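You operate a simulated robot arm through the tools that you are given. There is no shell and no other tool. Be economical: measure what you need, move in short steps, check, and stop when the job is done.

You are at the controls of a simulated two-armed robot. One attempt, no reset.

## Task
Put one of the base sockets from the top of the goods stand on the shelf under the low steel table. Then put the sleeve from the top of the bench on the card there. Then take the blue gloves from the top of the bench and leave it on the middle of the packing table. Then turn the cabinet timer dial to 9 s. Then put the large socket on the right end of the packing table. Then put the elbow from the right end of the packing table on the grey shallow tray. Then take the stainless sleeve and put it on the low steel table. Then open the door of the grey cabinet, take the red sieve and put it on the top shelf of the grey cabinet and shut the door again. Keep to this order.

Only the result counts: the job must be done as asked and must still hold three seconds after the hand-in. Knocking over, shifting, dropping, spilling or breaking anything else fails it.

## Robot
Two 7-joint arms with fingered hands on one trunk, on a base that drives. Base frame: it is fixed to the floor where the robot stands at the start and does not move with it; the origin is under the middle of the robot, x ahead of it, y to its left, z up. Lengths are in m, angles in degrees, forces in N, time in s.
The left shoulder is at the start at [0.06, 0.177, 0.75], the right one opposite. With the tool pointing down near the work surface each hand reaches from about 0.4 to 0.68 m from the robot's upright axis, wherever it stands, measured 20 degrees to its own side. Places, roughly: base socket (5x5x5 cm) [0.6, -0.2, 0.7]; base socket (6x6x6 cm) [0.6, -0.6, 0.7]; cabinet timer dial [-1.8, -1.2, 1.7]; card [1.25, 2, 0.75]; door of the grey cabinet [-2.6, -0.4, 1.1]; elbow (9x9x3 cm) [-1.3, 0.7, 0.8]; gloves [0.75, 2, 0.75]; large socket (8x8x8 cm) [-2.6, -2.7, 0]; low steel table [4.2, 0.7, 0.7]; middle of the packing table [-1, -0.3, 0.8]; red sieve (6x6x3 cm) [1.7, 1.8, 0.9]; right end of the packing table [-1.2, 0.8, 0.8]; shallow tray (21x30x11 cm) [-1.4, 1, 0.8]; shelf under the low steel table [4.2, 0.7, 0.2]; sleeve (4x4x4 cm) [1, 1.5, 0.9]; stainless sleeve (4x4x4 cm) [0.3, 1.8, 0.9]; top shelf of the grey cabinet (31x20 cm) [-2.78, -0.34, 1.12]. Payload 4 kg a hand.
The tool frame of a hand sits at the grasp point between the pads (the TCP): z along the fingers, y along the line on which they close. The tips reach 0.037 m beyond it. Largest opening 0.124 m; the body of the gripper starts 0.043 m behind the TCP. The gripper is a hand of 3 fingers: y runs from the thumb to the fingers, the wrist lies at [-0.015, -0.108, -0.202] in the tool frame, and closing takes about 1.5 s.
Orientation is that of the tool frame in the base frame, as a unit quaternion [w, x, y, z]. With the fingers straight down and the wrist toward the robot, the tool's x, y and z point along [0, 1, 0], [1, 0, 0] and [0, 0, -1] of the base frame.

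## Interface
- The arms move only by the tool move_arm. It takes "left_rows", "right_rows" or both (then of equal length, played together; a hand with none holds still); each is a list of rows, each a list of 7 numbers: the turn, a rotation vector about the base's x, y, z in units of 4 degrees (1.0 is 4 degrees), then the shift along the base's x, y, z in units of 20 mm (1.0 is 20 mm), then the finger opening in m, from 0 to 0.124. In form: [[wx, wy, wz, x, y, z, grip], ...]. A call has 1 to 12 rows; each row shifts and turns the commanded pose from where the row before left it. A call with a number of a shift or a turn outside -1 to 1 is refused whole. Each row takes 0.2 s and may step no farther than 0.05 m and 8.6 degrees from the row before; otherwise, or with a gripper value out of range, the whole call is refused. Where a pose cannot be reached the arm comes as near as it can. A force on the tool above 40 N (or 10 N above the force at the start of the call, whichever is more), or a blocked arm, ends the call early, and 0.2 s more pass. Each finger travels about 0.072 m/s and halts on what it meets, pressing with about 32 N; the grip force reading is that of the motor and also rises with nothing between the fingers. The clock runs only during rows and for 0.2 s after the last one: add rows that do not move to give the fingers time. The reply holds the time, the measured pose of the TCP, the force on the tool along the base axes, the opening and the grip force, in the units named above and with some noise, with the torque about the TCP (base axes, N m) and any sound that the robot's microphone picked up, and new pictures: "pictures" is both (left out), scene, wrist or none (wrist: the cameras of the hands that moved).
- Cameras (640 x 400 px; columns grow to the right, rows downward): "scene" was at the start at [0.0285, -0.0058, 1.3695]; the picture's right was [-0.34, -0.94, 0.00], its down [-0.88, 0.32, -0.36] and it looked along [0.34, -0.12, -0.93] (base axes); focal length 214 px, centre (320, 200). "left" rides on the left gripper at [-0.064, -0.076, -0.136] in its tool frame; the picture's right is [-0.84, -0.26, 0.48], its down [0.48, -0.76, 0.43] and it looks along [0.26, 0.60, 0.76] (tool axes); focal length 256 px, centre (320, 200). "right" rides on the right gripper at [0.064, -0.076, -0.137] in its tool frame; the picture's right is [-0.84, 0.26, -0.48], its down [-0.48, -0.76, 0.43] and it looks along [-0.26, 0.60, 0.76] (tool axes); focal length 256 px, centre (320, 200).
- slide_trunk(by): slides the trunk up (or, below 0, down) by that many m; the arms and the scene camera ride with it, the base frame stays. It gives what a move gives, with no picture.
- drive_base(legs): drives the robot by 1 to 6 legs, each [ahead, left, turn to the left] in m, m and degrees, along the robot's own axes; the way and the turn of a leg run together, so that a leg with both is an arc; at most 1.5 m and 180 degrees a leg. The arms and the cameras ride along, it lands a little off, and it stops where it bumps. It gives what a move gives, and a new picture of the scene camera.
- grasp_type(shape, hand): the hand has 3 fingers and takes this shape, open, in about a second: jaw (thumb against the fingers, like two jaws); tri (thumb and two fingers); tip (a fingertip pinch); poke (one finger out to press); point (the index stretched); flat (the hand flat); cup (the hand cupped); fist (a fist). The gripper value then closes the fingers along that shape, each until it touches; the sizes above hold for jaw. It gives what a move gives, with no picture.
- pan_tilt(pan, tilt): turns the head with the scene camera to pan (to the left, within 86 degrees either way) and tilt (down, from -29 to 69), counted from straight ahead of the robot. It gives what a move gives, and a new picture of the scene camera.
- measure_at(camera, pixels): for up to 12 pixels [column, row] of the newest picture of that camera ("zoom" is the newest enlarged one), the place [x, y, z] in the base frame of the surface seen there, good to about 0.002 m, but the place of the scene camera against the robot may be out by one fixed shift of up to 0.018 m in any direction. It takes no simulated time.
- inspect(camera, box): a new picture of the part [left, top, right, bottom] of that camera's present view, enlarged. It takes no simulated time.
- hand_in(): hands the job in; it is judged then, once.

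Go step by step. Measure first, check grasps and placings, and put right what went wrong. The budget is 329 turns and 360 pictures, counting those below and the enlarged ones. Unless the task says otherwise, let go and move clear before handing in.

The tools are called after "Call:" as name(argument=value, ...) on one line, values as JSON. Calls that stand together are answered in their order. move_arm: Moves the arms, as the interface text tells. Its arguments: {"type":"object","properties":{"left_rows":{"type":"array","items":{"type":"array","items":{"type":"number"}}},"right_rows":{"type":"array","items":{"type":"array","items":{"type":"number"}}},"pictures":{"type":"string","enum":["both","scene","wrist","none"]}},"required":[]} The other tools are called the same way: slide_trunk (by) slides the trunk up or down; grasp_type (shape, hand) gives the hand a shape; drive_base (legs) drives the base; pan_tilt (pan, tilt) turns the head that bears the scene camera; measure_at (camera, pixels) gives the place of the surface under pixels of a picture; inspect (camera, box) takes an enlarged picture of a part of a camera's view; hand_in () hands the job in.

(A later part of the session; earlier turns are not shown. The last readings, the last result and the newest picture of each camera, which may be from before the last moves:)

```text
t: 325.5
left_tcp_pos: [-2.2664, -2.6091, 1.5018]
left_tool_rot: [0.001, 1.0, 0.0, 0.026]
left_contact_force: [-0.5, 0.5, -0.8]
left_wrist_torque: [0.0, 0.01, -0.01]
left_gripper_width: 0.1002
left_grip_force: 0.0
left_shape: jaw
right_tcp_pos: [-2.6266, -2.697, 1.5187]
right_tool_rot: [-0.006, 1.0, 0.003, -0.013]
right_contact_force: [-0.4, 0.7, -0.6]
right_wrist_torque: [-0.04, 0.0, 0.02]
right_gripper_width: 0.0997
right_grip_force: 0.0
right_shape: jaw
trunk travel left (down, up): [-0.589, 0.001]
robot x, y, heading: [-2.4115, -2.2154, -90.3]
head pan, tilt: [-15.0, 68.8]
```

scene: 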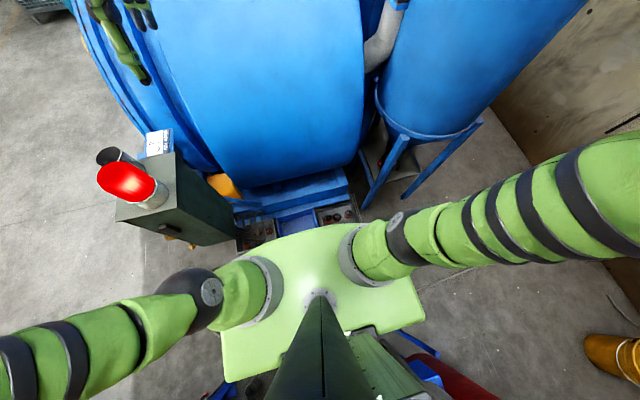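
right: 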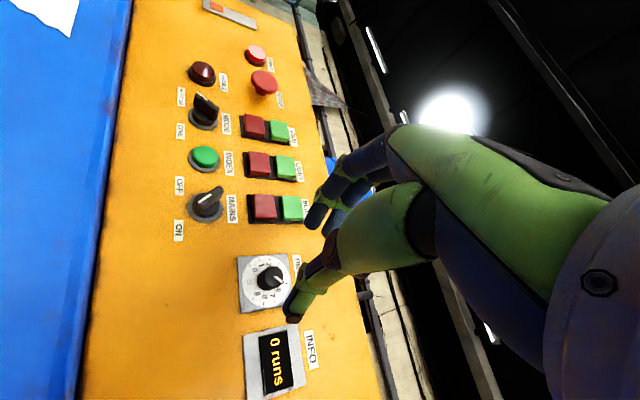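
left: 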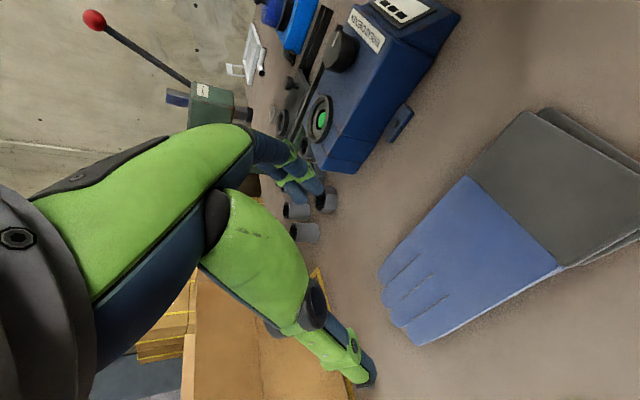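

Call:
inspect(camera="scene", box=[225, 185, 375, 255])

Call:
inspect(camera="scene", box=[310, 195, 358, 225])

Call:
measure_at(camera="zoom", pixels=[[230, 225], [315, 235], [505, 240], [100, 180], [630, 180], [100, 330], [230, 300], [400, 180], [560, 130]])

Call:
inspect(camera="right", box=[0, 0, 640, 400])

```text
4.27 times, centred on (300, 220) of scene
```

zoom: 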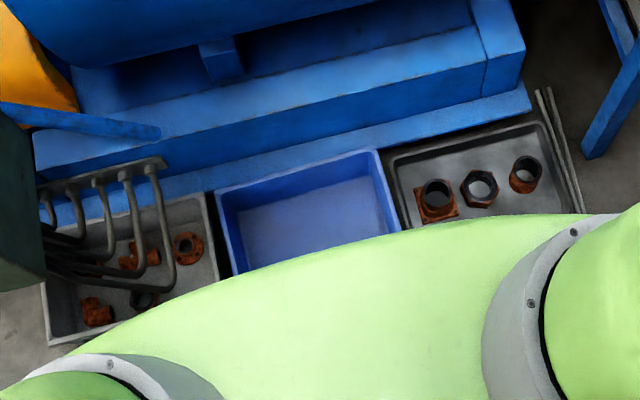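

```text
13.33 times, centred on (334, 210) of scene
```

zoom: 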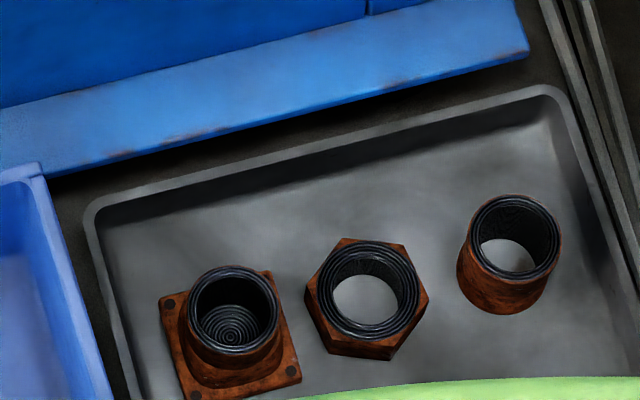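

```text
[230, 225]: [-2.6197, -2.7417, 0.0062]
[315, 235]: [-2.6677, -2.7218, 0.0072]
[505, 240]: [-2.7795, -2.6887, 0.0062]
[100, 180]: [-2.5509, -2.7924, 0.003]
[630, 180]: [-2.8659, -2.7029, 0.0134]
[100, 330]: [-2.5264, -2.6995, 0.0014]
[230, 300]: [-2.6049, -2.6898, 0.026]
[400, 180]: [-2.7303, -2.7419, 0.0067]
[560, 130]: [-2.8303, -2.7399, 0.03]
```

```text
1.00 times, centred on (320, 200) of right (not enlarged: the box is as wide or as high as the picture)
```

zoom: 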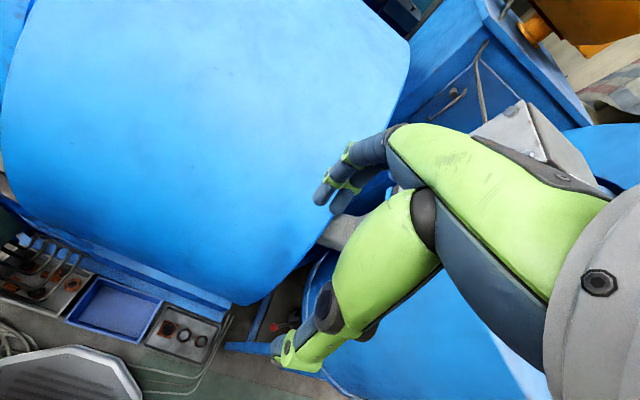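

The flanged fitting (zoom 235,330) has an ≈8 cm square base at (−2.61,−2.70): that is the large socket. I check how near the drum overhangs.

Call:
measure_at(camera="scene", pixels=[[300, 180], [340, 165], [260, 180], [350, 120], [330, 190], [345, 200], [365, 160], [400, 140], [385, 180], [310, 150]])

Call:
measure_at(camera="zoom", pixels=[[170, 330], [185, 341], [110, 300], [210, 345]])

```text
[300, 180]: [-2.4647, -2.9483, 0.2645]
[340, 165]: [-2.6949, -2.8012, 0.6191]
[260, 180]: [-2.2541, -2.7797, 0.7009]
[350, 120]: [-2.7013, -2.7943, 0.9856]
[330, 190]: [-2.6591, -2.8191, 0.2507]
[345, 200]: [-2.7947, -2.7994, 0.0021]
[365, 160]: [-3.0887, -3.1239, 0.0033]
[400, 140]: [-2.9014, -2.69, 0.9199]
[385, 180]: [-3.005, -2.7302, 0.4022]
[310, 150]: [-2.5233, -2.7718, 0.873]
```

```text
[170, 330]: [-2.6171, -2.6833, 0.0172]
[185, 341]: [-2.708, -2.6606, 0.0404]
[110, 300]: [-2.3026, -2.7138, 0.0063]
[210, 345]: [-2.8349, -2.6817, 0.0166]
```

Drum side is at y≈−2.78 for z 0.6–0.9. Retract the right hand a bit, then lower the trunk in steps.

Call:
move_arm(right_rows=[[0, 0, 0, 0, 1, 0, 0.1], [0, 0, 0, 0, 1, 0, 0.1], [0, 0, 0, 0, 1, 0, 0.1], [0, 0, 0, 0, 1, 0, 0.1], [0, 0, 0, 0, 1, 0, 0.1]], left_rows=[[0, 0, 0, 0, 0, 1, 0.1], [0, 0, 0, 0, 0, 1, 0.1], [0, 0, 0, 0, 0, 1, 0.1], [0, 0, 0, 0, 0, 1, 0.1], [0, 0, 0, 0, 0, 0, 0.1]], pictures="none")

Call:
slide_trunk(by=-0.3)

Call:
pan_tilt(pan=25, tilt=60)

Call:
pan_tilt(pan=-25, tilt=60)

```text
t: 326.7
left_tcp_pos: [-2.2664, -2.6067, 1.5812]
left_tool_rot: [0.0, 1.0, 0.0, 0.025]
left_contact_force: [0.1, 0.7, -0.4]
left_wrist_torque: [-0.02, 0.01, -0.01]
left_gripper_width: 0.1003
left_grip_force: 0.0
left_shape: jaw
right_tcp_pos: [-2.6261, -2.5954, 1.5196]
right_tool_rot: [-0.006, 1.0, 0.003, -0.013]
right_contact_force: [0.4, 1.0, 0.3]
right_wrist_torque: [-0.03, 0.01, 0.0]
right_gripper_width: 0.0997
right_grip_force: 0.0
right_shape: jaw
trunk travel left (down, up): [-0.589, 0.001]
robot x, y, heading: [-2.4107, -2.2199, -90.2]
head pan, tilt: [-15.0, 68.8]
```

```text
t: 329.7
left_tcp_pos: [-2.2673, -2.6081, 1.282]
left_tool_rot: [0.001, 1.0, 0.0, 0.026]
left_contact_force: [-0.7, 0.7, 0.4]
left_wrist_torque: [0.02, 0.01, 0.0]
left_gripper_width: 0.0998
left_grip_force: 0.0
left_shape: jaw
right_tcp_pos: [-2.6273, -2.5971, 1.2189]
right_tool_rot: [-0.005, 1.0, 0.005, -0.012]
right_contact_force: [-1.2, 0.2, 1.3]
right_wrist_torque: [-0.01, 0.01, 0.02]
right_gripper_width: 0.1
right_grip_force: 0.1
right_shape: jaw
trunk travel left (down, up): [-0.289, 0.301]
robot x, y, heading: [-2.4107, -2.217, -89.9]
head pan, tilt: [-15.0, 68.8]
```

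```text
t: 330.7
left_tcp_pos: [-2.2659, -2.6089, 1.2815]
left_tool_rot: [0.001, 1.0, 0.0, 0.026]
left_contact_force: [0.4, 0.1, -0.5]
left_wrist_torque: [-0.03, 0.02, 0.0]
left_gripper_width: 0.1003
left_grip_force: 0.1
left_shape: jaw
right_tcp_pos: [-2.6265, -2.5971, 1.2193]
right_tool_rot: [-0.004, 1.0, 0.004, -0.012]
right_contact_force: [0.1, -0.3, -0.7]
right_wrist_torque: [-0.03, -0.01, -0.02]
right_gripper_width: 0.0999
right_grip_force: 0.0
right_shape: jaw
trunk travel left (down, up): [-0.289, 0.301]
robot x, y, heading: [-2.4113, -2.2143, -89.7]
head pan, tilt: [25.0, 60.0]
```

scene: 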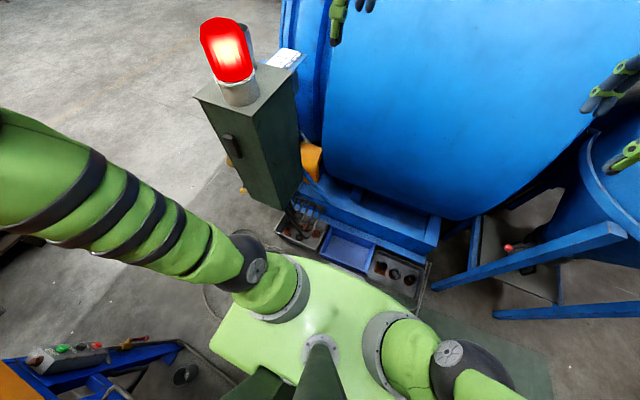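

```text
t: 331.9
left_tcp_pos: [-2.2673, -2.608, 1.2818]
left_tool_rot: [0.001, 1.0, -0.001, 0.025]
left_contact_force: [-0.1, -0.1, 0.1]
left_wrist_torque: [-0.01, -0.04, 0.03]
left_gripper_width: 0.1003
left_grip_force: 0.0
left_shape: jaw
right_tcp_pos: [-2.626, -2.5957, 1.2182]
right_tool_rot: [-0.005, 1.0, 0.003, -0.014]
right_contact_force: [-0.1, 0.8, -0.2]
right_wrist_torque: [0.0, 0.0, 0.0]
right_gripper_width: 0.1
right_grip_force: 0.0
right_shape: jaw
trunk travel left (down, up): [-0.289, 0.301]
robot x, y, heading: [-2.4129, -2.2145, -90.0]
head pan, tilt: [-25.0, 60.0]
```

scene: 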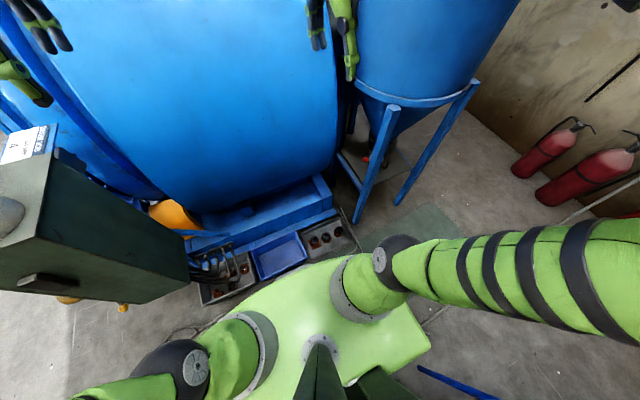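

Call:
measure_at(camera="scene", pixels=[[180, 360], [110, 390], [400, 260], [470, 260], [600, 270], [100, 230]])

Call:
slide_trunk(by=-0.15)

Call:
pan_tilt(pan=40, tilt=55)

```text
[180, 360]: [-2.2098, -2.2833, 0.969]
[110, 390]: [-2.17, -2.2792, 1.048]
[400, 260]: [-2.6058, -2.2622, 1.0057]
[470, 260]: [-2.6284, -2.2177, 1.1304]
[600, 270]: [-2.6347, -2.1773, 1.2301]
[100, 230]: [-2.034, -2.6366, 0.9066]
```

```text
t: 333.7
left_tcp_pos: [-2.2675, -2.6089, 1.1309]
left_tool_rot: [0.001, 1.0, 0.0, 0.025]
left_contact_force: [0.6, -0.3, 0.1]
left_wrist_torque: [0.01, 0.03, -0.01]
left_gripper_width: 0.1002
left_grip_force: 0.0
left_shape: jaw
right_tcp_pos: [-2.6275, -2.5975, 1.0684]
right_tool_rot: [-0.006, 1.0, 0.003, -0.013]
right_contact_force: [-0.4, 0.3, -0.3]
right_wrist_torque: [0.04, 0.0, 0.0]
right_gripper_width: 0.0997
right_grip_force: 0.0
right_shape: jaw
trunk travel left (down, up): [-0.139, 0.451]
robot x, y, heading: [-2.4135, -2.2193, -89.7]
head pan, tilt: [-25.0, 60.0]
```

```text
t: 335.0
left_tcp_pos: [-2.2673, -2.6087, 1.132]
left_tool_rot: [0.001, 1.0, 0.0, 0.025]
left_contact_force: [-0.3, 0.7, -0.1]
left_wrist_torque: [0.03, -0.02, 0.05]
left_gripper_width: 0.1003
left_grip_force: 0.0
left_shape: jaw
right_tcp_pos: [-2.6263, -2.5971, 1.068]
right_tool_rot: [-0.005, 1.0, 0.003, -0.013]
right_contact_force: [-0.1, 0.5, -1.3]
right_wrist_torque: [0.01, -0.02, 0.02]
right_gripper_width: 0.0998
right_grip_force: 0.2
right_shape: jaw
trunk travel left (down, up): [-0.139, 0.451]
robot x, y, heading: [-2.4112, -2.2166, -90.0]
head pan, tilt: [40.0, 55.0]
```

scene: 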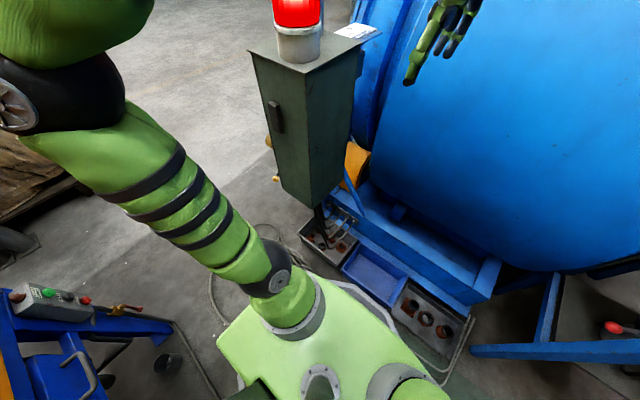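

Left arm is clear of the console. Lower the trunk 0.12 more, then bring the right hand down near y −2.57.

Call:
slide_trunk(by=-0.13)

Call:
move_arm(right_rows=[[0, 0, 0, 0, 0.5, -1, 0.1], [0, 0, 0, 0, 0, -1, 0.1], [0, 0, 0, 0, 0, -1, 0.1], [0, 0, 0, 0, 0, -1, 0.1], [0, 0, 0, 0, 0, -1, 0.1], [0, 0, 0, 0, 0, -1, 0.1], [0, 0, 0, 0, 0, -1, 0.1], [0, 0, 0, 0, 0, -1, 0.1], [0, 0, 0, 0, 0, -1, 0.1], [0, 0, 0, 0, 0, -1, 0.1], [0, 0, 0, 0, 0, -1, 0.1], [0, 0, 0, 0, 0, -1, 0.1]], pictures="none")

Call:
move_arm(right_rows=[[0, 0, 0, 0, 0, -1, 0.1], [0, 0, 0, 0, 0, -1, 0.1], [0, 0, 0, 0, 0, -1, 0.1], [0, 0, 0, 0, 0, -1, 0.1], [0, 0, 0, 0, 0, -1, 0.1], [0, 0, 0, 0, 0, -1, 0.1], [0, 0, 0, 0, 0, -1, 0.1], [0, 0, 0, 0, 0, -1, 0.1], [0, 0, 0, 0, 0, -1, 0.1], [0, 0, 0, 0, 0, -1, 0.1], [0, 0, 0, 0, 0, -1, 0.1], [0, 0, 0, 0, 0, -1, 0.1]], pictures="wrist")

```text
t: 336.6
left_tcp_pos: [-2.2665, -2.6081, 1.0017]
left_tool_rot: [0.001, 1.0, 0.0, 0.025]
left_contact_force: [0.5, 0.3, 0.2]
left_wrist_torque: [-0.02, 0.02, 0.02]
left_gripper_width: 0.1002
left_grip_force: 0.0
left_shape: jaw
right_tcp_pos: [-2.6262, -2.5956, 0.9404]
right_tool_rot: [-0.005, 1.0, 0.003, -0.013]
right_contact_force: [-0.5, 0.3, 0.6]
right_wrist_torque: [0.0, -0.02, -0.02]
right_gripper_width: 0.0999
right_grip_force: 0.1
right_shape: jaw
trunk travel left (down, up): [-0.009, 0.581]
robot x, y, heading: [-2.4086, -2.2204, -90.1]
head pan, tilt: [40.0, 55.0]
```

```text
t: 339.2
left_tcp_pos: [-2.2674, -2.6082, 1.0014]
left_tool_rot: [0.001, 1.0, 0.0, 0.025]
left_contact_force: [-0.9, -0.9, -0.2]
left_wrist_torque: [0.01, 0.0, 0.0]
left_gripper_width: 0.1
left_grip_force: 0.1
left_shape: jaw
right_tcp_pos: [-2.6273, -2.5865, 0.6992]
right_tool_rot: [-0.006, 1.0, 0.003, -0.013]
right_contact_force: [0.2, 0.7, -0.4]
right_wrist_torque: [-0.02, -0.02, -0.05]
right_gripper_width: 0.0999
right_grip_force: 0.0
right_shape: jaw
trunk travel left (down, up): [-0.009, 0.581]
robot x, y, heading: [-2.4119, -2.2209, -89.9]
head pan, tilt: [40.0, 55.0]
```

```text
t: 341.8
left_tcp_pos: [-2.2678, -2.6082, 1.0014]
left_tool_rot: [0.0, 1.0, 0.0, 0.025]
left_contact_force: [0.2, -0.3, 1.4]
left_wrist_torque: [0.02, -0.05, 0.0]
left_gripper_width: 0.1
left_grip_force: 0.0
left_shape: jaw
right_tcp_pos: [-2.6232, -2.6706, 0.5123]
right_tool_rot: [-0.007, 1.0, 0.003, -0.012]
right_contact_force: [0.2, -0.1, -0.2]
right_wrist_torque: [0.0, 0.01, 0.0]
right_gripper_width: 0.0996
right_grip_force: 0.0
right_shape: jaw
right hand out of reach, approached as far as the arm can: row 3, 4, 5, 6, 7, 8, 9, 10, 11, 12
trunk travel left (down, up): [-0.009, 0.581]
robot x, y, heading: [-2.4083, -2.2203, -90.0]
head pan, tilt: [40.0, 55.0]
```

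right: 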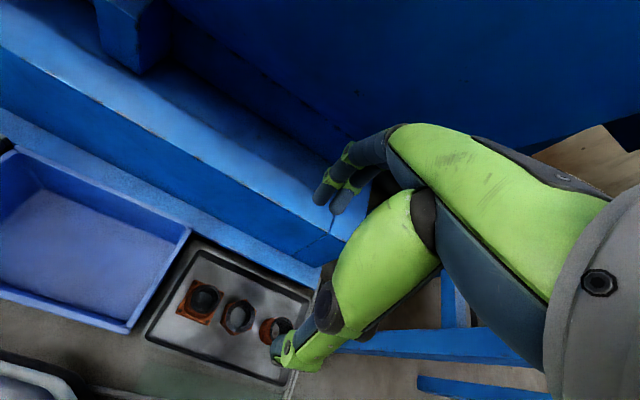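

The near pose is out of reach, the hand slid forward to y −2.67 (no contact). Measure the socket with the wrist picture at (203,300).

Call:
inspect(camera="right", box=[140, 240, 300, 400])

Call:
measure_at(camera="right", pixels=[[203, 282], [203, 312], [188, 298], [222, 298], [196, 280], [220, 290], [178, 312], [206, 322], [330, 235], [300, 180], [390, 100]])

```text
2.50 times, centred on (220, 320) of right
```

zoom: 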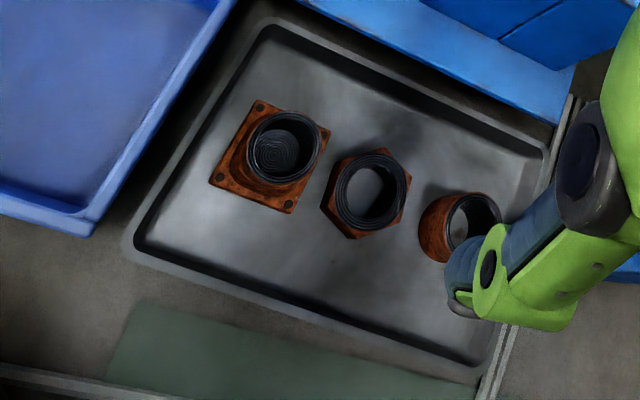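

```text
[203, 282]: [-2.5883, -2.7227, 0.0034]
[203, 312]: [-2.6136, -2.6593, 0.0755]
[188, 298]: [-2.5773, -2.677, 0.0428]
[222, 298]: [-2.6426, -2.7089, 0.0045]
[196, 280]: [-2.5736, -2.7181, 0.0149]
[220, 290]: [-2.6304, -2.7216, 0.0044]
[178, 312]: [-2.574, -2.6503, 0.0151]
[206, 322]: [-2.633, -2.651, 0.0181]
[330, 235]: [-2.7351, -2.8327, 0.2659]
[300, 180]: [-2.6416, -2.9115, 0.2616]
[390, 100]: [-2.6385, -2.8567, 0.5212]
```

Call:
measure_at(camera="zoom", pixels=[[249, 150], [318, 145], [285, 113], [275, 181], [260, 103], [328, 128], [212, 180], [288, 211], [357, 155], [350, 230], [160, 200], [400, 200]])

```text
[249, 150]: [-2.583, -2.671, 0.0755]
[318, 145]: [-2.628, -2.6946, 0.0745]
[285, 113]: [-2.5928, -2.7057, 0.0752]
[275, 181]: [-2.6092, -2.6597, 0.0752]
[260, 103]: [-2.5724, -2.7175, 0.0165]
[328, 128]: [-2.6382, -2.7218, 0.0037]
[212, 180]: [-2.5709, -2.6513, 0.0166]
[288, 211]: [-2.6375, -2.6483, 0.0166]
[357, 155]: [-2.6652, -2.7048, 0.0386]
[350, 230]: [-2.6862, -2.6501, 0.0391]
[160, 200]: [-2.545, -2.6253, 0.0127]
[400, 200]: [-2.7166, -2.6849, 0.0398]
```

Socket centre (−2.603,−2.683), rim z 0.0755. The hand is too near the shoulder here; turning the base 28° right gives the right arm more room. Raise the hand slightly first.

Call:
move_arm(right_rows=[[0, 0, 0, 0, 0, 1, 0.1], [0, 0, 0, 0, 0, 1, 0.1], [0, 0, 0, 0, 0, 1, 0.1], [0, 0, 0, 0, 0, 0, 0.1]], pictures="none")

Call:
drive_base(legs=[[0, 0, -28]])

Call:
inspect(camera="right", box=[0, 0, 640, 400])

```text
t: 342.8
left_tcp_pos: [-2.2673, -2.608, 1.0018]
left_tool_rot: [0.001, 1.0, 0.0, 0.025]
left_contact_force: [-0.2, 0.7, -0.5]
left_wrist_torque: [-0.02, 0.0, -0.01]
left_gripper_width: 0.1003
left_grip_force: 0.0
left_shape: jaw
right_tcp_pos: [-2.6234, -2.6709, 0.5715]
right_tool_rot: [-0.005, 1.0, 0.004, -0.013]
right_contact_force: [0.1, 0.2, -0.1]
right_wrist_torque: [0.01, 0.0, 0.02]
right_gripper_width: 0.0996
right_grip_force: 0.0
right_shape: jaw
trunk travel left (down, up): [-0.009, 0.581]
robot x, y, heading: [-2.4072, -2.2214, -89.9]
head pan, tilt: [40.0, 55.0]
```

```text
t: 344.6
left_tcp_pos: [-2.4679, -2.6305, 1.0014]
left_tool_rot: [0.007, 0.97, -0.243, 0.024]
left_contact_force: [0.5, -0.3, 0.8]
left_wrist_torque: [0.02, -0.02, 0.0]
left_gripper_width: 0.1003
left_grip_force: 0.1
left_shape: jaw
right_tcp_pos: [-2.8103, -2.5183, 0.5715]
right_tool_rot: [-0.008, 0.971, -0.238, -0.011]
right_contact_force: [0.6, -1.3, 0.2]
right_wrist_torque: [-0.01, 0.0, 0.0]
right_gripper_width: 0.0999
right_grip_force: 0.0
right_shape: jaw
trunk travel left (down, up): [-0.009, 0.581]
robot x, y, heading: [-2.4099, -2.2164, -118.0]
head pan, tilt: [40.0, 55.0]
```

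scene: 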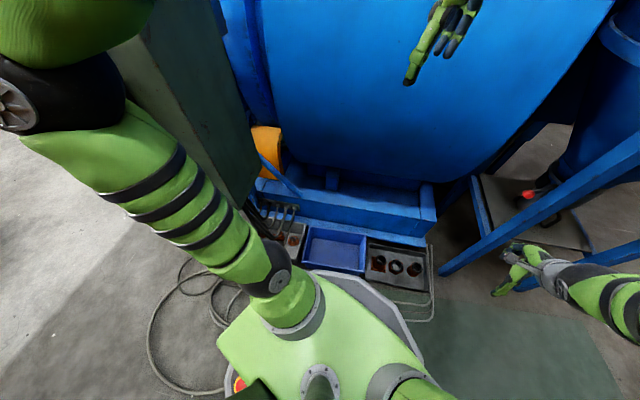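

```text
1.00 times, centred on (320, 200) of right (not enlarged: the box is as wide or as high as the picture)
```

zoom: 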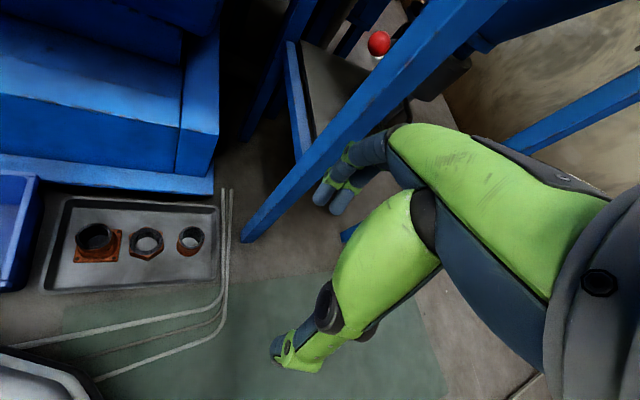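

The hand is at (−2.81,−2.52,0.57). Move at this height toward (−2.61,−2.66), then check before descending.

Call:
move_arm(right_rows=[[0, 0, 0, 1, -0.6, 0, 0.1], [0, 0, 0, 1, -0.6, 0, 0.1], [0, 0, 0, 1, -0.6, 0, 0.1], [0, 0, 0, 1, -0.6, 0, 0.1], [0, 0, 0, 1, -0.6, 0, 0.1], [0, 0, 0, 0, 0, 0, 0.1]], pictures="none")

```text
t: 346.0
left_tcp_pos: [-2.4665, -2.6302, 1.0017]
left_tool_rot: [0.008, 0.97, -0.242, 0.024]
left_contact_force: [-0.3, 0.2, 0.1]
left_wrist_torque: [0.02, -0.03, -0.02]
left_gripper_width: 0.1002
left_grip_force: 0.0
left_shape: jaw
right_tcp_pos: [-2.7094, -2.5781, 0.5711]
right_tool_rot: [-0.008, 0.971, -0.239, -0.011]
right_contact_force: [0.5, 0.3, 0.3]
right_wrist_torque: [0.0, 0.0, 0.01]
right_gripper_width: 0.0999
right_grip_force: 0.1
right_shape: jaw
trunk travel left (down, up): [-0.009, 0.581]
robot x, y, heading: [-2.4085, -2.2174, -118.1]
head pan, tilt: [40.0, 55.0]
```

Call:
move_arm(right_rows=[[0, 0, 0, 0.9, -0.8, 0, 0.1], [0, 0, 0, 0.9, -0.8, 0, 0.1], [0, 0, 0, 0.9, -0.8, 0, 0.1], [0, 0, 0, 0.9, -0.8, 0, 0.1], [0, 0, 0, 0.9, -0.8, 0, 0.1], [0, 0, 0, 0.8, -0.2, 0, 0.1], [0, 0, 0, 0, 0, -1, 0.1], [0, 0, 0, 0, 0, -1, 0.1], [0, 0, 0, 0, 0, -1, 0.1], [0, 0, 0, 0, 0, -1, 0.1], [0, 0, 0, 0, 0, -1, 0.1], [0, 0, 0, 0, 0, -1, 0.1]], pictures="both")

```text
t: 348.6
left_tcp_pos: [-2.4672, -2.6307, 1.0018]
left_tool_rot: [0.007, 0.97, -0.242, 0.024]
left_contact_force: [0.5, 0.3, -0.4]
left_wrist_torque: [-0.02, -0.03, -0.02]
left_gripper_width: 0.1002
left_grip_force: 0.1
left_shape: jaw
right_tcp_pos: [-2.6046, -2.6618, 0.4511]
right_tool_rot: [-0.007, 0.971, -0.239, -0.012]
right_contact_force: [-0.4, -0.6, -0.4]
right_wrist_torque: [0.01, 0.01, 0.0]
right_gripper_width: 0.0997
right_grip_force: 0.0
right_shape: jaw
trunk travel left (down, up): [-0.009, 0.581]
robot x, y, heading: [-2.4092, -2.2183, -118.1]
head pan, tilt: [40.0, 55.0]
```

scene: 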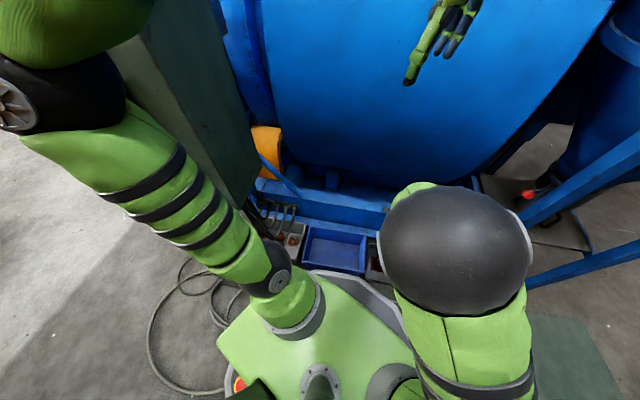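
right: 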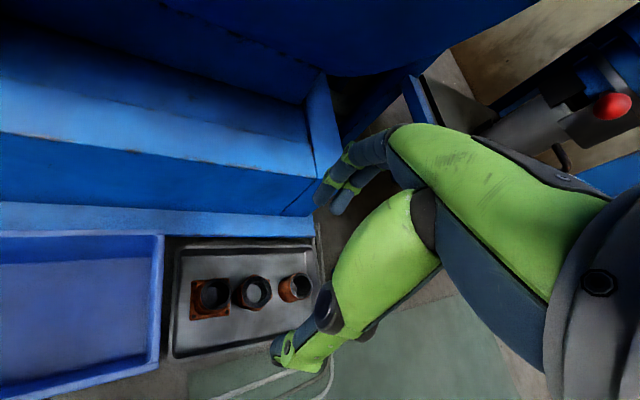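

Reaching well. Descend another 0.24.

Call:
move_arm(right_rows=[[0, 0, 0, 0, -0.1, -1, 0.1], [0, 0, 0, 0, -0.1, -1, 0.1], [0, 0, 0, 0, -0.1, -1, 0.1], [0, 0, 0, 0, -0.1, -1, 0.1], [0, 0, 0, 0, -0.1, -1, 0.1], [0, 0, 0, 0, -0.1, -1, 0.1], [0, 0, 0, 0, -0.1, -1, 0.1], [0, 0, 0, 0, -0.1, -1, 0.1], [0, 0, 0, 0, -0.1, -1, 0.1], [0, 0, 0, 0, -0.1, -1, 0.1], [0, 0, 0, 0, 0, -1, 0.1], [0, 0, 0, 0, 0, -1, 0.1]], pictures="wrist")

```text
t: 351.2
left_tcp_pos: [-2.4666, -2.631, 1.0025]
left_tool_rot: [0.008, 0.97, -0.243, 0.024]
left_contact_force: [-0.2, -0.3, -0.9]
left_wrist_torque: [-0.01, 0.03, -0.01]
left_gripper_width: 0.1
left_grip_force: 0.1
left_shape: jaw
right_tcp_pos: [-2.6066, -2.6817, 0.2256]
right_tool_rot: [-0.009, 0.971, -0.238, -0.011]
right_contact_force: [-0.9, 0.3, -0.7]
right_wrist_torque: [0.0, -0.02, -0.02]
right_gripper_width: 0.1002
right_grip_force: 0.0
right_shape: jaw
right hand out of reach, approached as far as the arm can: row 12
trunk travel left (down, up): [-0.009, 0.581]
robot x, y, heading: [-2.4093, -2.2212, -118.3]
head pan, tilt: [40.0, 55.0]
```

right: 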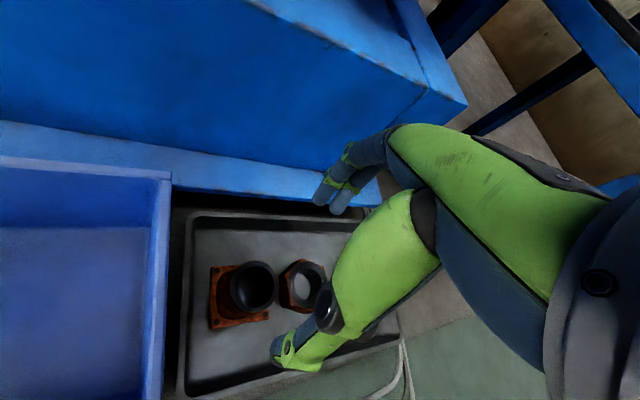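

Call:
move_arm(right_rows=[[0, 0, 0, 0, 0, -1, 0.1], [0, 0, 0, 0, 0, -1, 0.1], [0, 0, 0, 0, 0, -1, 0.1], [0, 0, 0, 0, 0, -0.5, 0.1], [0, 0, 0, 0, 0, 0, 0.1]], pictures="wrist")

```text
t: 352.4
left_tcp_pos: [-2.4669, -2.6298, 1.0019]
left_tool_rot: [0.007, 0.97, -0.243, 0.024]
left_contact_force: [0.2, -0.2, -0.4]
left_wrist_torque: [0.0, -0.02, 0.0]
left_gripper_width: 0.1002
left_grip_force: 0.0
left_shape: jaw
right_tcp_pos: [-2.6062, -2.6814, 0.2271]
right_tool_rot: [-0.009, 0.971, -0.238, -0.011]
right_contact_force: [-0.4, -0.4, 0.2]
right_wrist_torque: [0.0, -0.02, -0.04]
right_gripper_width: 0.0997
right_grip_force: 0.0
right_shape: jaw
right hand out of reach, approached as far as the arm can: row 1, 2, 3, 4
trunk travel left (down, up): [-0.009, 0.581]
robot x, y, heading: [-2.4122, -2.219, -118.0]
head pan, tilt: [40.0, 55.0]
```

right: 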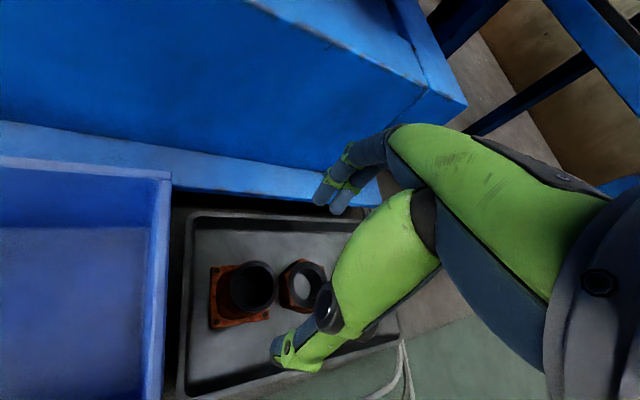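

The arm stops at z 0.227 (joint limit). I test a forward tilt of the fingers (about the robot's right axis) to see if it frees the descent.

Call:
move_arm(right_rows=[[-0.883, 0.469, 0, 0, 0, 0, 0.1], [-0.883, 0.469, 0, 0, 0, 0, 0.1], [-0.883, 0.469, 0, 0, 0, 0, 0.1], [-0.883, 0.469, 0, 0, 0, 0, 0.1], [-0.883, 0.469, 0, 0, 0, 0, 0.1], [0, 0, 0, 0, 0, 0, 0.1]], pictures="none")

```text
t: 353.8
left_tcp_pos: [-2.4673, -2.6294, 1.0023]
left_tool_rot: [0.007, 0.97, -0.243, 0.025]
left_contact_force: [-0.1, -0.5, -0.1]
left_wrist_torque: [0.04, 0.0, 0.01]
left_gripper_width: 0.1004
left_grip_force: 0.1
left_shape: jaw
right_tcp_pos: [-2.6221, -2.6855, 0.2819]
right_tool_rot: [0.159, 0.957, -0.237, -0.053]
right_contact_force: [0.2, 0.1, 0.1]
right_wrist_torque: [0.02, 0.01, 0.0]
right_gripper_width: 0.1
right_grip_force: 0.0
right_shape: jaw
right hand out of reach, approached as far as the arm can: row 1, 2, 3, 4, 5
trunk travel left (down, up): [-0.009, 0.581]
robot x, y, heading: [-2.4133, -2.2144, -118.0]
head pan, tilt: [40.0, 55.0]
```

Worse (z rose). Try the opposite tilt: −20° from vertical.

Call:
move_arm(right_rows=[[0.883, -0.469, 0, 0, 0, 0, 0.1], [0.883, -0.469, 0, 0, 0, 0, 0.1], [0.883, -0.469, 0, 0, 0, 0, 0.1], [0.883, -0.469, 0, 0, 0, 0, 0.1], [0.883, -0.469, 0, 0, 0, 0, 0.1], [0.883, -0.469, 0, 0, 0, 0, 0.1], [0.883, -0.469, 0, 0, 0, 0, 0.1], [0.883, -0.469, 0, 0, 0, 0, 0.1], [0, 0, 0, 0, 0, 0, 0.1]], pictures="both")

```text
t: 355.8
left_tcp_pos: [-2.4662, -2.6313, 1.0009]
left_tool_rot: [0.007, 0.97, -0.243, 0.025]
left_contact_force: [0.4, 0.5, 0.6]
left_wrist_torque: [-0.01, 0.0, -0.03]
left_gripper_width: 0.1
left_grip_force: 0.1
left_shape: jaw
right_tcp_pos: [-2.6233, -2.6875, 0.2817]
right_tool_rot: [-0.111, 0.965, -0.236, 0.015]
right_contact_force: [-1.0, -1.0, 0.3]
right_wrist_torque: [0.02, 0.0, 0.0]
right_gripper_width: 0.0999
right_grip_force: 0.2
right_shape: jaw
trunk travel left (down, up): [-0.009, 0.581]
robot x, y, heading: [-2.4104, -2.221, -118.4]
head pan, tilt: [40.0, 55.0]
```

scene: 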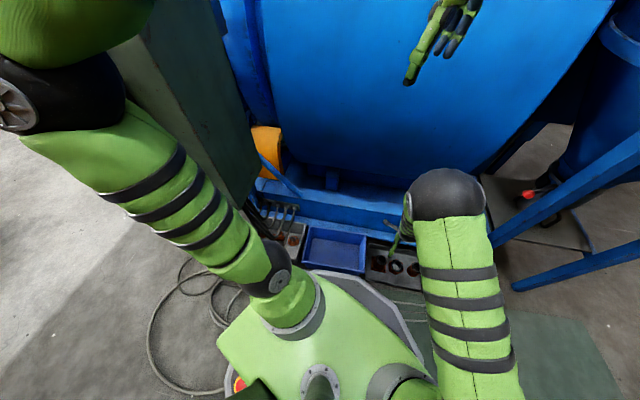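
right: 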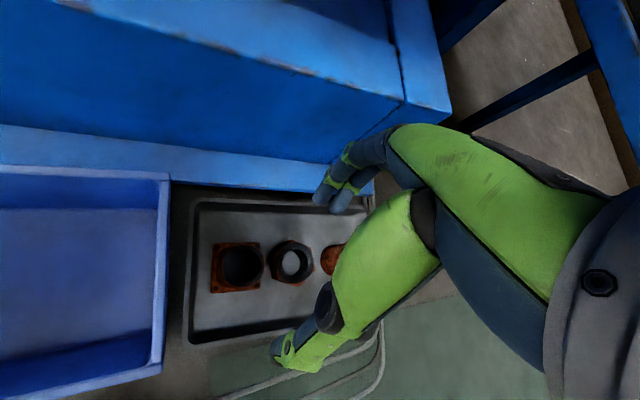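

Tilting back frees it. Add a bit more tilt (to −20°) and go down.

Call:
move_arm(right_rows=[[0.883, -0.469, 0, 0, 0, 0, 0.1], [0.883, -0.469, 0, 0.9, 0, 0, 0.1], [0, 0, 0, 0, 0, -1, 0.1], [0, 0, 0, 0, 0, -1, 0.1], [0, 0, 0, 0, 0, -1, 0.1], [0, 0, 0, 0, 0, -1, 0.1], [0, 0, 0, 0, 0, -1, 0.1], [0, 0, 0, 0, 0, -1, 0.1], [0, 0, 0, 0, 0, 0, 0.1]], pictures="wrist")

```text
t: 357.8
left_tcp_pos: [-2.4678, -2.6302, 1.0028]
left_tool_rot: [0.007, 0.97, -0.242, 0.024]
left_contact_force: [0.5, -0.2, -0.2]
left_wrist_torque: [-0.02, -0.01, 0.01]
left_gripper_width: 0.1002
left_grip_force: 0.0
left_shape: jaw
right_tcp_pos: [-2.6123, -2.6853, 0.1973]
right_tool_rot: [-0.149, 0.961, -0.231, 0.03]
right_contact_force: [0.0, -0.5, 0.4]
right_wrist_torque: [-0.01, 0.05, 0.0]
right_gripper_width: 0.0998
right_grip_force: 0.1
right_shape: jaw
right hand out of reach, approached as far as the arm can: row 1, 2, 3, 7, 8
trunk travel left (down, up): [-0.009, 0.581]
robot x, y, heading: [-2.4075, -2.2159, -118.0]
head pan, tilt: [40.0, 55.0]
```

right: 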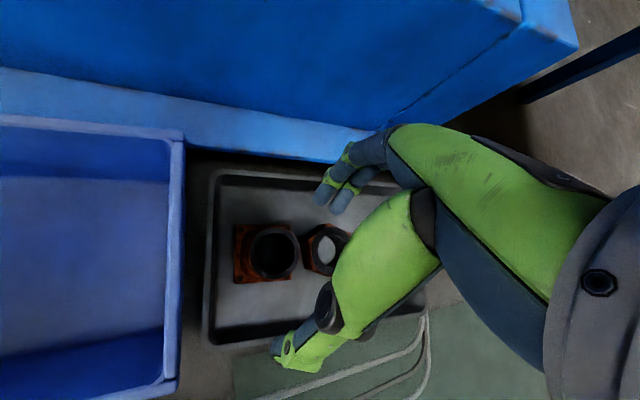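

Still limited at z 0.197: the arm needs more horizontal distance. I consider shifting the base toward +x; measure where the left arm and console are.

Call:
measure_at(camera="scene", pixels=[[60, 90], [30, 120], [120, 130], [90, 20], [150, 180], [200, 220], [170, 60], [200, 100], [230, 130], [140, 40], [445, 195], [430, 250]])

```text
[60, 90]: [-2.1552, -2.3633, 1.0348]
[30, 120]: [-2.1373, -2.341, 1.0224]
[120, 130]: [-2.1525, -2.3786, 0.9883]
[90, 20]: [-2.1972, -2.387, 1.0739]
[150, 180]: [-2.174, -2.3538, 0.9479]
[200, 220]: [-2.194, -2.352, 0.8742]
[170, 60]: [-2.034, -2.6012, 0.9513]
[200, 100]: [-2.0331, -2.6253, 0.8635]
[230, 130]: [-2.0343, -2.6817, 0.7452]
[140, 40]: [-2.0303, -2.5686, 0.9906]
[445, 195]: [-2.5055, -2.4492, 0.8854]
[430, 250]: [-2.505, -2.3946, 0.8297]
```

Left elbow (−2.15,−2.36) and forearm keep ≥5 cm from the console even if I shift +x 0.2. Raise the right hand to 0.4, lift the left hand, and translate the base 0.2 m in +x.

Call:
move_arm(right_rows=[[-0.883, 0.469, 0, 0, 0, 1, 0.1], [-0.883, 0.469, 0, 0, 0, 1, 0.1], [-0.883, 0.469, 0, 0, 0, 1, 0.1], [-0.883, 0.469, 0, 0, 0, 1, 0.1], [-0.5, 0.25, 0, 0, 0, 1, 0.1], [0, 0, 0, 0, 0, 1, 0.1], [0, 0, 0, 0, 0, 1, 0.1], [0, 0, 0, 0, 0, 1, 0.1], [0, 0, 0, 0, 0, 1, 0.1], [0, 0, 0, 0, 0, 1, 0.1]], left_rows=[[0, 0, 0, 0, 0, 1, 0.1], [0, 0, 0, 0, 0, 1, 0.1], [0, 0, 0, 0, 0, 1, 0.1], [0, 0, 0, 0, 0, 1, 0.1], [0, 0, 0, 0, 0, 1, 0.1], [0, 0, 0, 0, 0, 1, 0.1], [0, 0, 0, 0, 0, 1, 0.1], [0, 0, 0, 0, 0, 1, 0.1], [0, 0, 0, 0, 0, 1, 0.1], [0, 0, 0, 0, 0, 0, 0.1]], pictures="none")

Call:
drive_base(legs=[[-0.094, 0.177, 0]])

```text
t: 360.0
left_tcp_pos: [-2.4681, -2.6303, 1.1613]
left_tool_rot: [0.007, 0.97, -0.242, 0.025]
left_contact_force: [0.0, -0.5, 0.4]
left_wrist_torque: [0.02, -0.03, -0.01]
left_gripper_width: 0.1002
left_grip_force: 0.1
left_shape: jaw
left hand out of reach, approached as far as the arm can: row 9
right_tcp_pos: [-2.6121, -2.6853, 0.3967]
right_tool_rot: [0.004, 0.972, -0.236, -0.01]
right_contact_force: [-0.1, 0.0, -0.3]
right_wrist_torque: [-0.02, -0.01, 0.01]
right_gripper_width: 0.0999
right_grip_force: 0.0
right_shape: jaw
trunk travel left (down, up): [-0.009, 0.581]
robot x, y, heading: [-2.413, -2.2175, -118.3]
head pan, tilt: [40.0, 55.0]
```

```text
t: 361.6
left_tcp_pos: [-2.266, -2.6298, 1.1621]
left_tool_rot: [0.007, 0.97, -0.242, 0.024]
left_contact_force: [-0.5, 1.1, -0.9]
left_wrist_torque: [-0.03, -0.02, 0.02]
left_gripper_width: 0.1005
left_grip_force: 0.1
left_shape: jaw
right_tcp_pos: [-2.4101, -2.6859, 0.3979]
right_tool_rot: [0.003, 0.972, -0.236, -0.009]
right_contact_force: [-0.6, 0.0, -0.7]
right_wrist_torque: [0.01, 0.01, 0.01]
right_gripper_width: 0.0998
right_grip_force: 0.0
right_shape: jaw
trunk travel left (down, up): [-0.009, 0.581]
robot x, y, heading: [-2.2086, -2.2167, -118.6]
head pan, tilt: [40.0, 55.0]
```

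scene: 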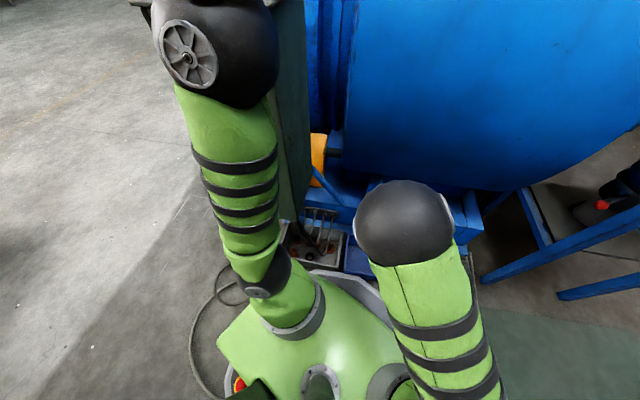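

Call:
move_arm(right_rows=[[0, 0, 0, -0.97, 0, 0, 0.1], [0, 0, 0, -0.97, 0, 0, 0.1], [0, 0, 0, -0.97, 0, 0, 0.1], [0, 0, 0, -0.97, 0, 0, 0.1], [0, 0, 0, -0.97, 0, 0, 0.1], [0, 0, 0, -0.97, 0, 0, 0.1], [0, 0, 0, -0.97, 0, 0, 0.1], [0, 0, 0, -0.97, 0, 0, 0.1], [0, 0, 0, -0.97, 0, 0, 0.1], [0, 0, 0, -0.97, 0, 0, 0.1], [0, 0, 0, 0, 0, -1, 0.1], [0, 0, 0, 0, 0, -1, 0.1]], pictures="none")

Call:
move_arm(right_rows=[[0, 0, 0, 0, 0, -1, 0.1], [0, 0, 0, 0, 0, -1, 0.1], [0, 0, 0, 0, 0, -1, 0.1], [0, 0, 0, 0, 0, -1, 0.1], [0, 0, 0, 0, 0, -1, 0.1], [0, 0, 0, 0, 0, -1, 0.1], [0, 0, 0, 0, 0, -1, 0.1], [0, 0, 0, 0, 0, -1, 0.1], [0, 0, 0, 0, 0, 0, 0.1]], pictures="wrist")

```text
t: 364.2
left_tcp_pos: [-2.2663, -2.6311, 1.1613]
left_tool_rot: [0.008, 0.97, -0.242, 0.024]
left_contact_force: [-0.1, 0.7, -0.3]
left_wrist_torque: [0.01, 0.02, -0.02]
left_gripper_width: 0.1
left_grip_force: 0.1
left_shape: jaw
right_tcp_pos: [-2.6046, -2.6858, 0.3583]
right_tool_rot: [0.004, 0.972, -0.236, -0.009]
right_contact_force: [0.7, 0.5, 0.8]
right_wrist_torque: [-0.02, 0.01, 0.0]
right_gripper_width: 0.0998
right_grip_force: 0.0
right_shape: jaw
trunk travel left (down, up): [-0.009, 0.581]
robot x, y, heading: [-2.206, -2.2144, -118.1]
head pan, tilt: [40.0, 55.0]
```

```text
t: 366.2
left_tcp_pos: [-2.2654, -2.6309, 1.1616]
left_tool_rot: [0.007, 0.97, -0.242, 0.025]
left_contact_force: [-0.2, -1.2, 0.0]
left_wrist_torque: [0.01, -0.02, -0.01]
left_gripper_width: 0.1002
left_grip_force: 0.2
left_shape: jaw
right_tcp_pos: [-2.5741, -2.6771, 0.2441]
right_tool_rot: [0.004, 0.971, -0.237, -0.009]
right_contact_force: [0.9, -0.2, -0.2]
right_wrist_torque: [0.0, -0.02, 0.03]
right_gripper_width: 0.1001
right_grip_force: 0.0
right_shape: jaw
right hand out of reach, approached as far as the arm can: row 5, 6, 7, 8
trunk travel left (down, up): [-0.009, 0.581]
robot x, y, heading: [-2.209, -2.2171, -118.3]
head pan, tilt: [40.0, 55.0]
```

right: 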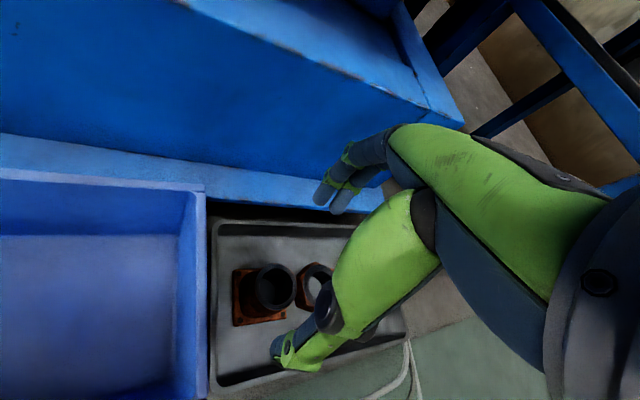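

The limiting factor is wrist flexion; I need ~0.15 m more distance. Raise the hand, shift the base +x 0.155 and turn 17° right.

Call:
move_arm(right_rows=[[0, 0, 0, 0, 0.5, 1, 0.1], [0, 0, 0, 0, 0.5, 1, 0.1], [0, 0, 0, 0, 0.5, 1, 0.1], [0, 0, 0, 0, 0.5, 1, 0.1], [0, 0, 0, 0, 0, 1, 0.1], [0, 0, 0, 0, 0, 1, 0.1], [0, 0, 0, 0, 0, 1, 0.1]], pictures="none")

Call:
drive_base(legs=[[-0.087, 0.129, 0], [0, 0, -17]])

Call:
pan_tilt(pan=20, tilt=55)

```text
t: 367.8
left_tcp_pos: [-2.2663, -2.6297, 1.1618]
left_tool_rot: [0.007, 0.97, -0.244, 0.025]
left_contact_force: [0.0, -0.3, -0.3]
left_wrist_torque: [0.01, 0.0, 0.01]
left_gripper_width: 0.1
left_grip_force: 0.1
left_shape: jaw
right_tcp_pos: [-2.5745, -2.6374, 0.3844]
right_tool_rot: [0.004, 0.972, -0.237, -0.008]
right_contact_force: [-0.2, -0.1, 0.5]
right_wrist_torque: [0.03, 0.02, -0.02]
right_gripper_width: 0.0999
right_grip_force: 0.0
right_shape: jaw
trunk travel left (down, up): [-0.009, 0.581]
robot x, y, heading: [-2.2104, -2.2166, -118.0]
head pan, tilt: [40.0, 55.0]
```

```text
t: 370.2
left_tcp_pos: [-2.2279, -2.5799, 1.1629]
left_tool_rot: [0.011, 0.923, -0.384, 0.022]
left_contact_force: [-0.3, 0.4, 0.5]
left_wrist_torque: [-0.03, 0.0, -0.02]
left_gripper_width: 0.1002
left_grip_force: 0.1
left_shape: jaw
right_tcp_pos: [-2.5252, -2.4965, 0.3837]
right_tool_rot: [0.002, 0.926, -0.378, -0.01]
right_contact_force: [-0.7, 0.3, 0.6]
right_wrist_torque: [-0.02, -0.05, -0.01]
right_gripper_width: 0.0998
right_grip_force: 0.0
right_shape: jaw
trunk travel left (down, up): [-0.009, 0.581]
robot x, y, heading: [-2.0514, -2.2003, -135.1]
head pan, tilt: [40.0, 55.0]
```

scene: 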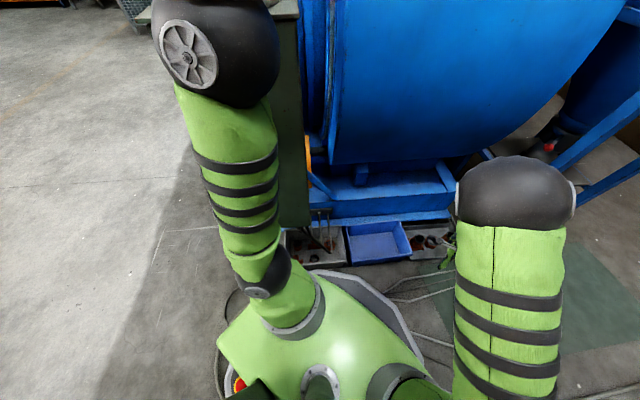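

```text
t: 371.0
left_tcp_pos: [-2.2286, -2.581, 1.161]
left_tool_rot: [0.011, 0.923, -0.384, 0.024]
left_contact_force: [-0.4, 0.2, 0.3]
left_wrist_torque: [-0.01, 0.0, 0.01]
left_gripper_width: 0.1001
left_grip_force: 0.1
left_shape: jaw
right_tcp_pos: [-2.5244, -2.4966, 0.3843]
right_tool_rot: [0.002, 0.926, -0.378, -0.01]
right_contact_force: [0.2, 0.7, 0.2]
right_wrist_torque: [0.0, -0.01, -0.04]
right_gripper_width: 0.0998
right_grip_force: 0.1
right_shape: jaw
trunk travel left (down, up): [-0.009, 0.581]
robot x, y, heading: [-2.0528, -2.2017, -135.2]
head pan, tilt: [20.0, 55.0]
```

scene: 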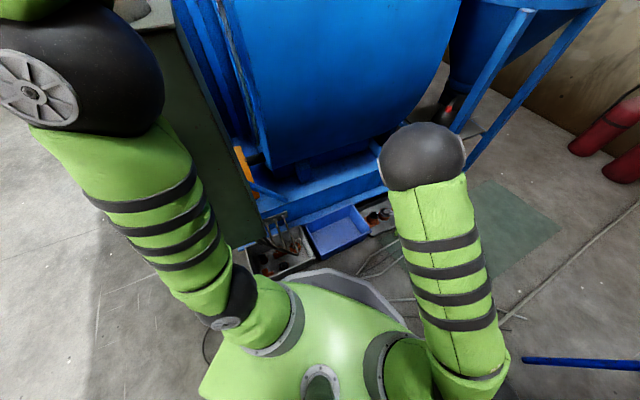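

Call:
move_arm(right_rows=[[0, 0, 0, -0.4, -0.93, 0, 0.1], [0, 0, 0, -0.4, -0.93, 0, 0.1], [0, 0, 0, -0.4, -0.93, 0, 0.1], [0, 0, 0, -0.4, -0.93, 0, 0.1], [0, 0, 0, -0.4, -0.93, 0, 0.1], [0, 0, 0, -0.4, -0.93, 0, 0.1], [0, 0, 0, -0.4, -0.93, 0, 0.1], [0, 0, 0, -0.4, -0.93, 0, 0.1], [0, 0, 0, -0.4, -0.93, 0, 0.1], [0, 0, 0, -0.4, -0.93, 0, 0.1], [0, 0, 0, 0, 0, -1, 0.1], [0, 0, 0, 0, 0, -1, 0.1]], pictures="none")

Call:
move_arm(right_rows=[[0, 0, 0, 0, 0, -1, 0.1], [0, 0, 0, 0, 0, -1, 0.1], [0, 0, 0, 0, 0, -1, 0.1], [0, 0, 0, 0, 0, -1, 0.1], [0, 0, 0, 0, 0, -1, 0.1], [0, 0, 0, 0, 0, -1, 0.1], [0, 0, 0, 0, 0, -1, 0.1], [0, 0, 0, 0, 0, -1, 0.1], [0, 0, 0, 0, 0, -1, 0.1], [0, 0, 0, 0, 0, 0, 0.1]], pictures="wrist")

```text
t: 373.6
left_tcp_pos: [-2.2287, -2.5809, 1.1632]
left_tool_rot: [0.011, 0.923, -0.384, 0.023]
left_contact_force: [-0.7, 0.0, 0.2]
left_wrist_torque: [0.0, 0.0, -0.02]
left_gripper_width: 0.1002
left_grip_force: 0.0
left_shape: jaw
right_tcp_pos: [-2.6041, -2.682, 0.3442]
right_tool_rot: [0.004, 0.926, -0.378, -0.01]
right_contact_force: [0.4, 0.3, 0.4]
right_wrist_torque: [-0.02, 0.0, -0.01]
right_gripper_width: 0.0997
right_grip_force: 0.1
right_shape: jaw
trunk travel left (down, up): [-0.009, 0.581]
robot x, y, heading: [-2.0514, -2.2041, -135.3]
head pan, tilt: [20.0, 55.0]
```

```text
t: 375.8
left_tcp_pos: [-2.229, -2.5804, 1.1624]
left_tool_rot: [0.01, 0.923, -0.384, 0.023]
left_contact_force: [-0.2, 0.4, -0.7]
left_wrist_torque: [-0.01, 0.01, -0.01]
left_gripper_width: 0.1
left_grip_force: 0.1
left_shape: jaw
right_tcp_pos: [-2.5328, -2.644, 0.257]
right_tool_rot: [0.002, 0.926, -0.379, -0.009]
right_contact_force: [0.0, 0.0, -0.6]
right_wrist_torque: [-0.02, -0.03, 0.02]
right_gripper_width: 0.1001
right_grip_force: 0.0
right_shape: jaw
right hand out of reach, approached as far as the arm can: row 1, 2, 3, 4, 5, 6, 7, 8, 9
trunk travel left (down, up): [-0.009, 0.581]
robot x, y, heading: [-2.05, -2.2028, -135.1]
head pan, tilt: [20.0, 55.0]
```

right: 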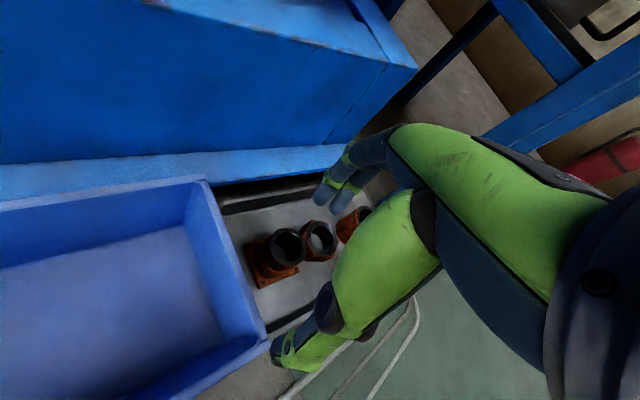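

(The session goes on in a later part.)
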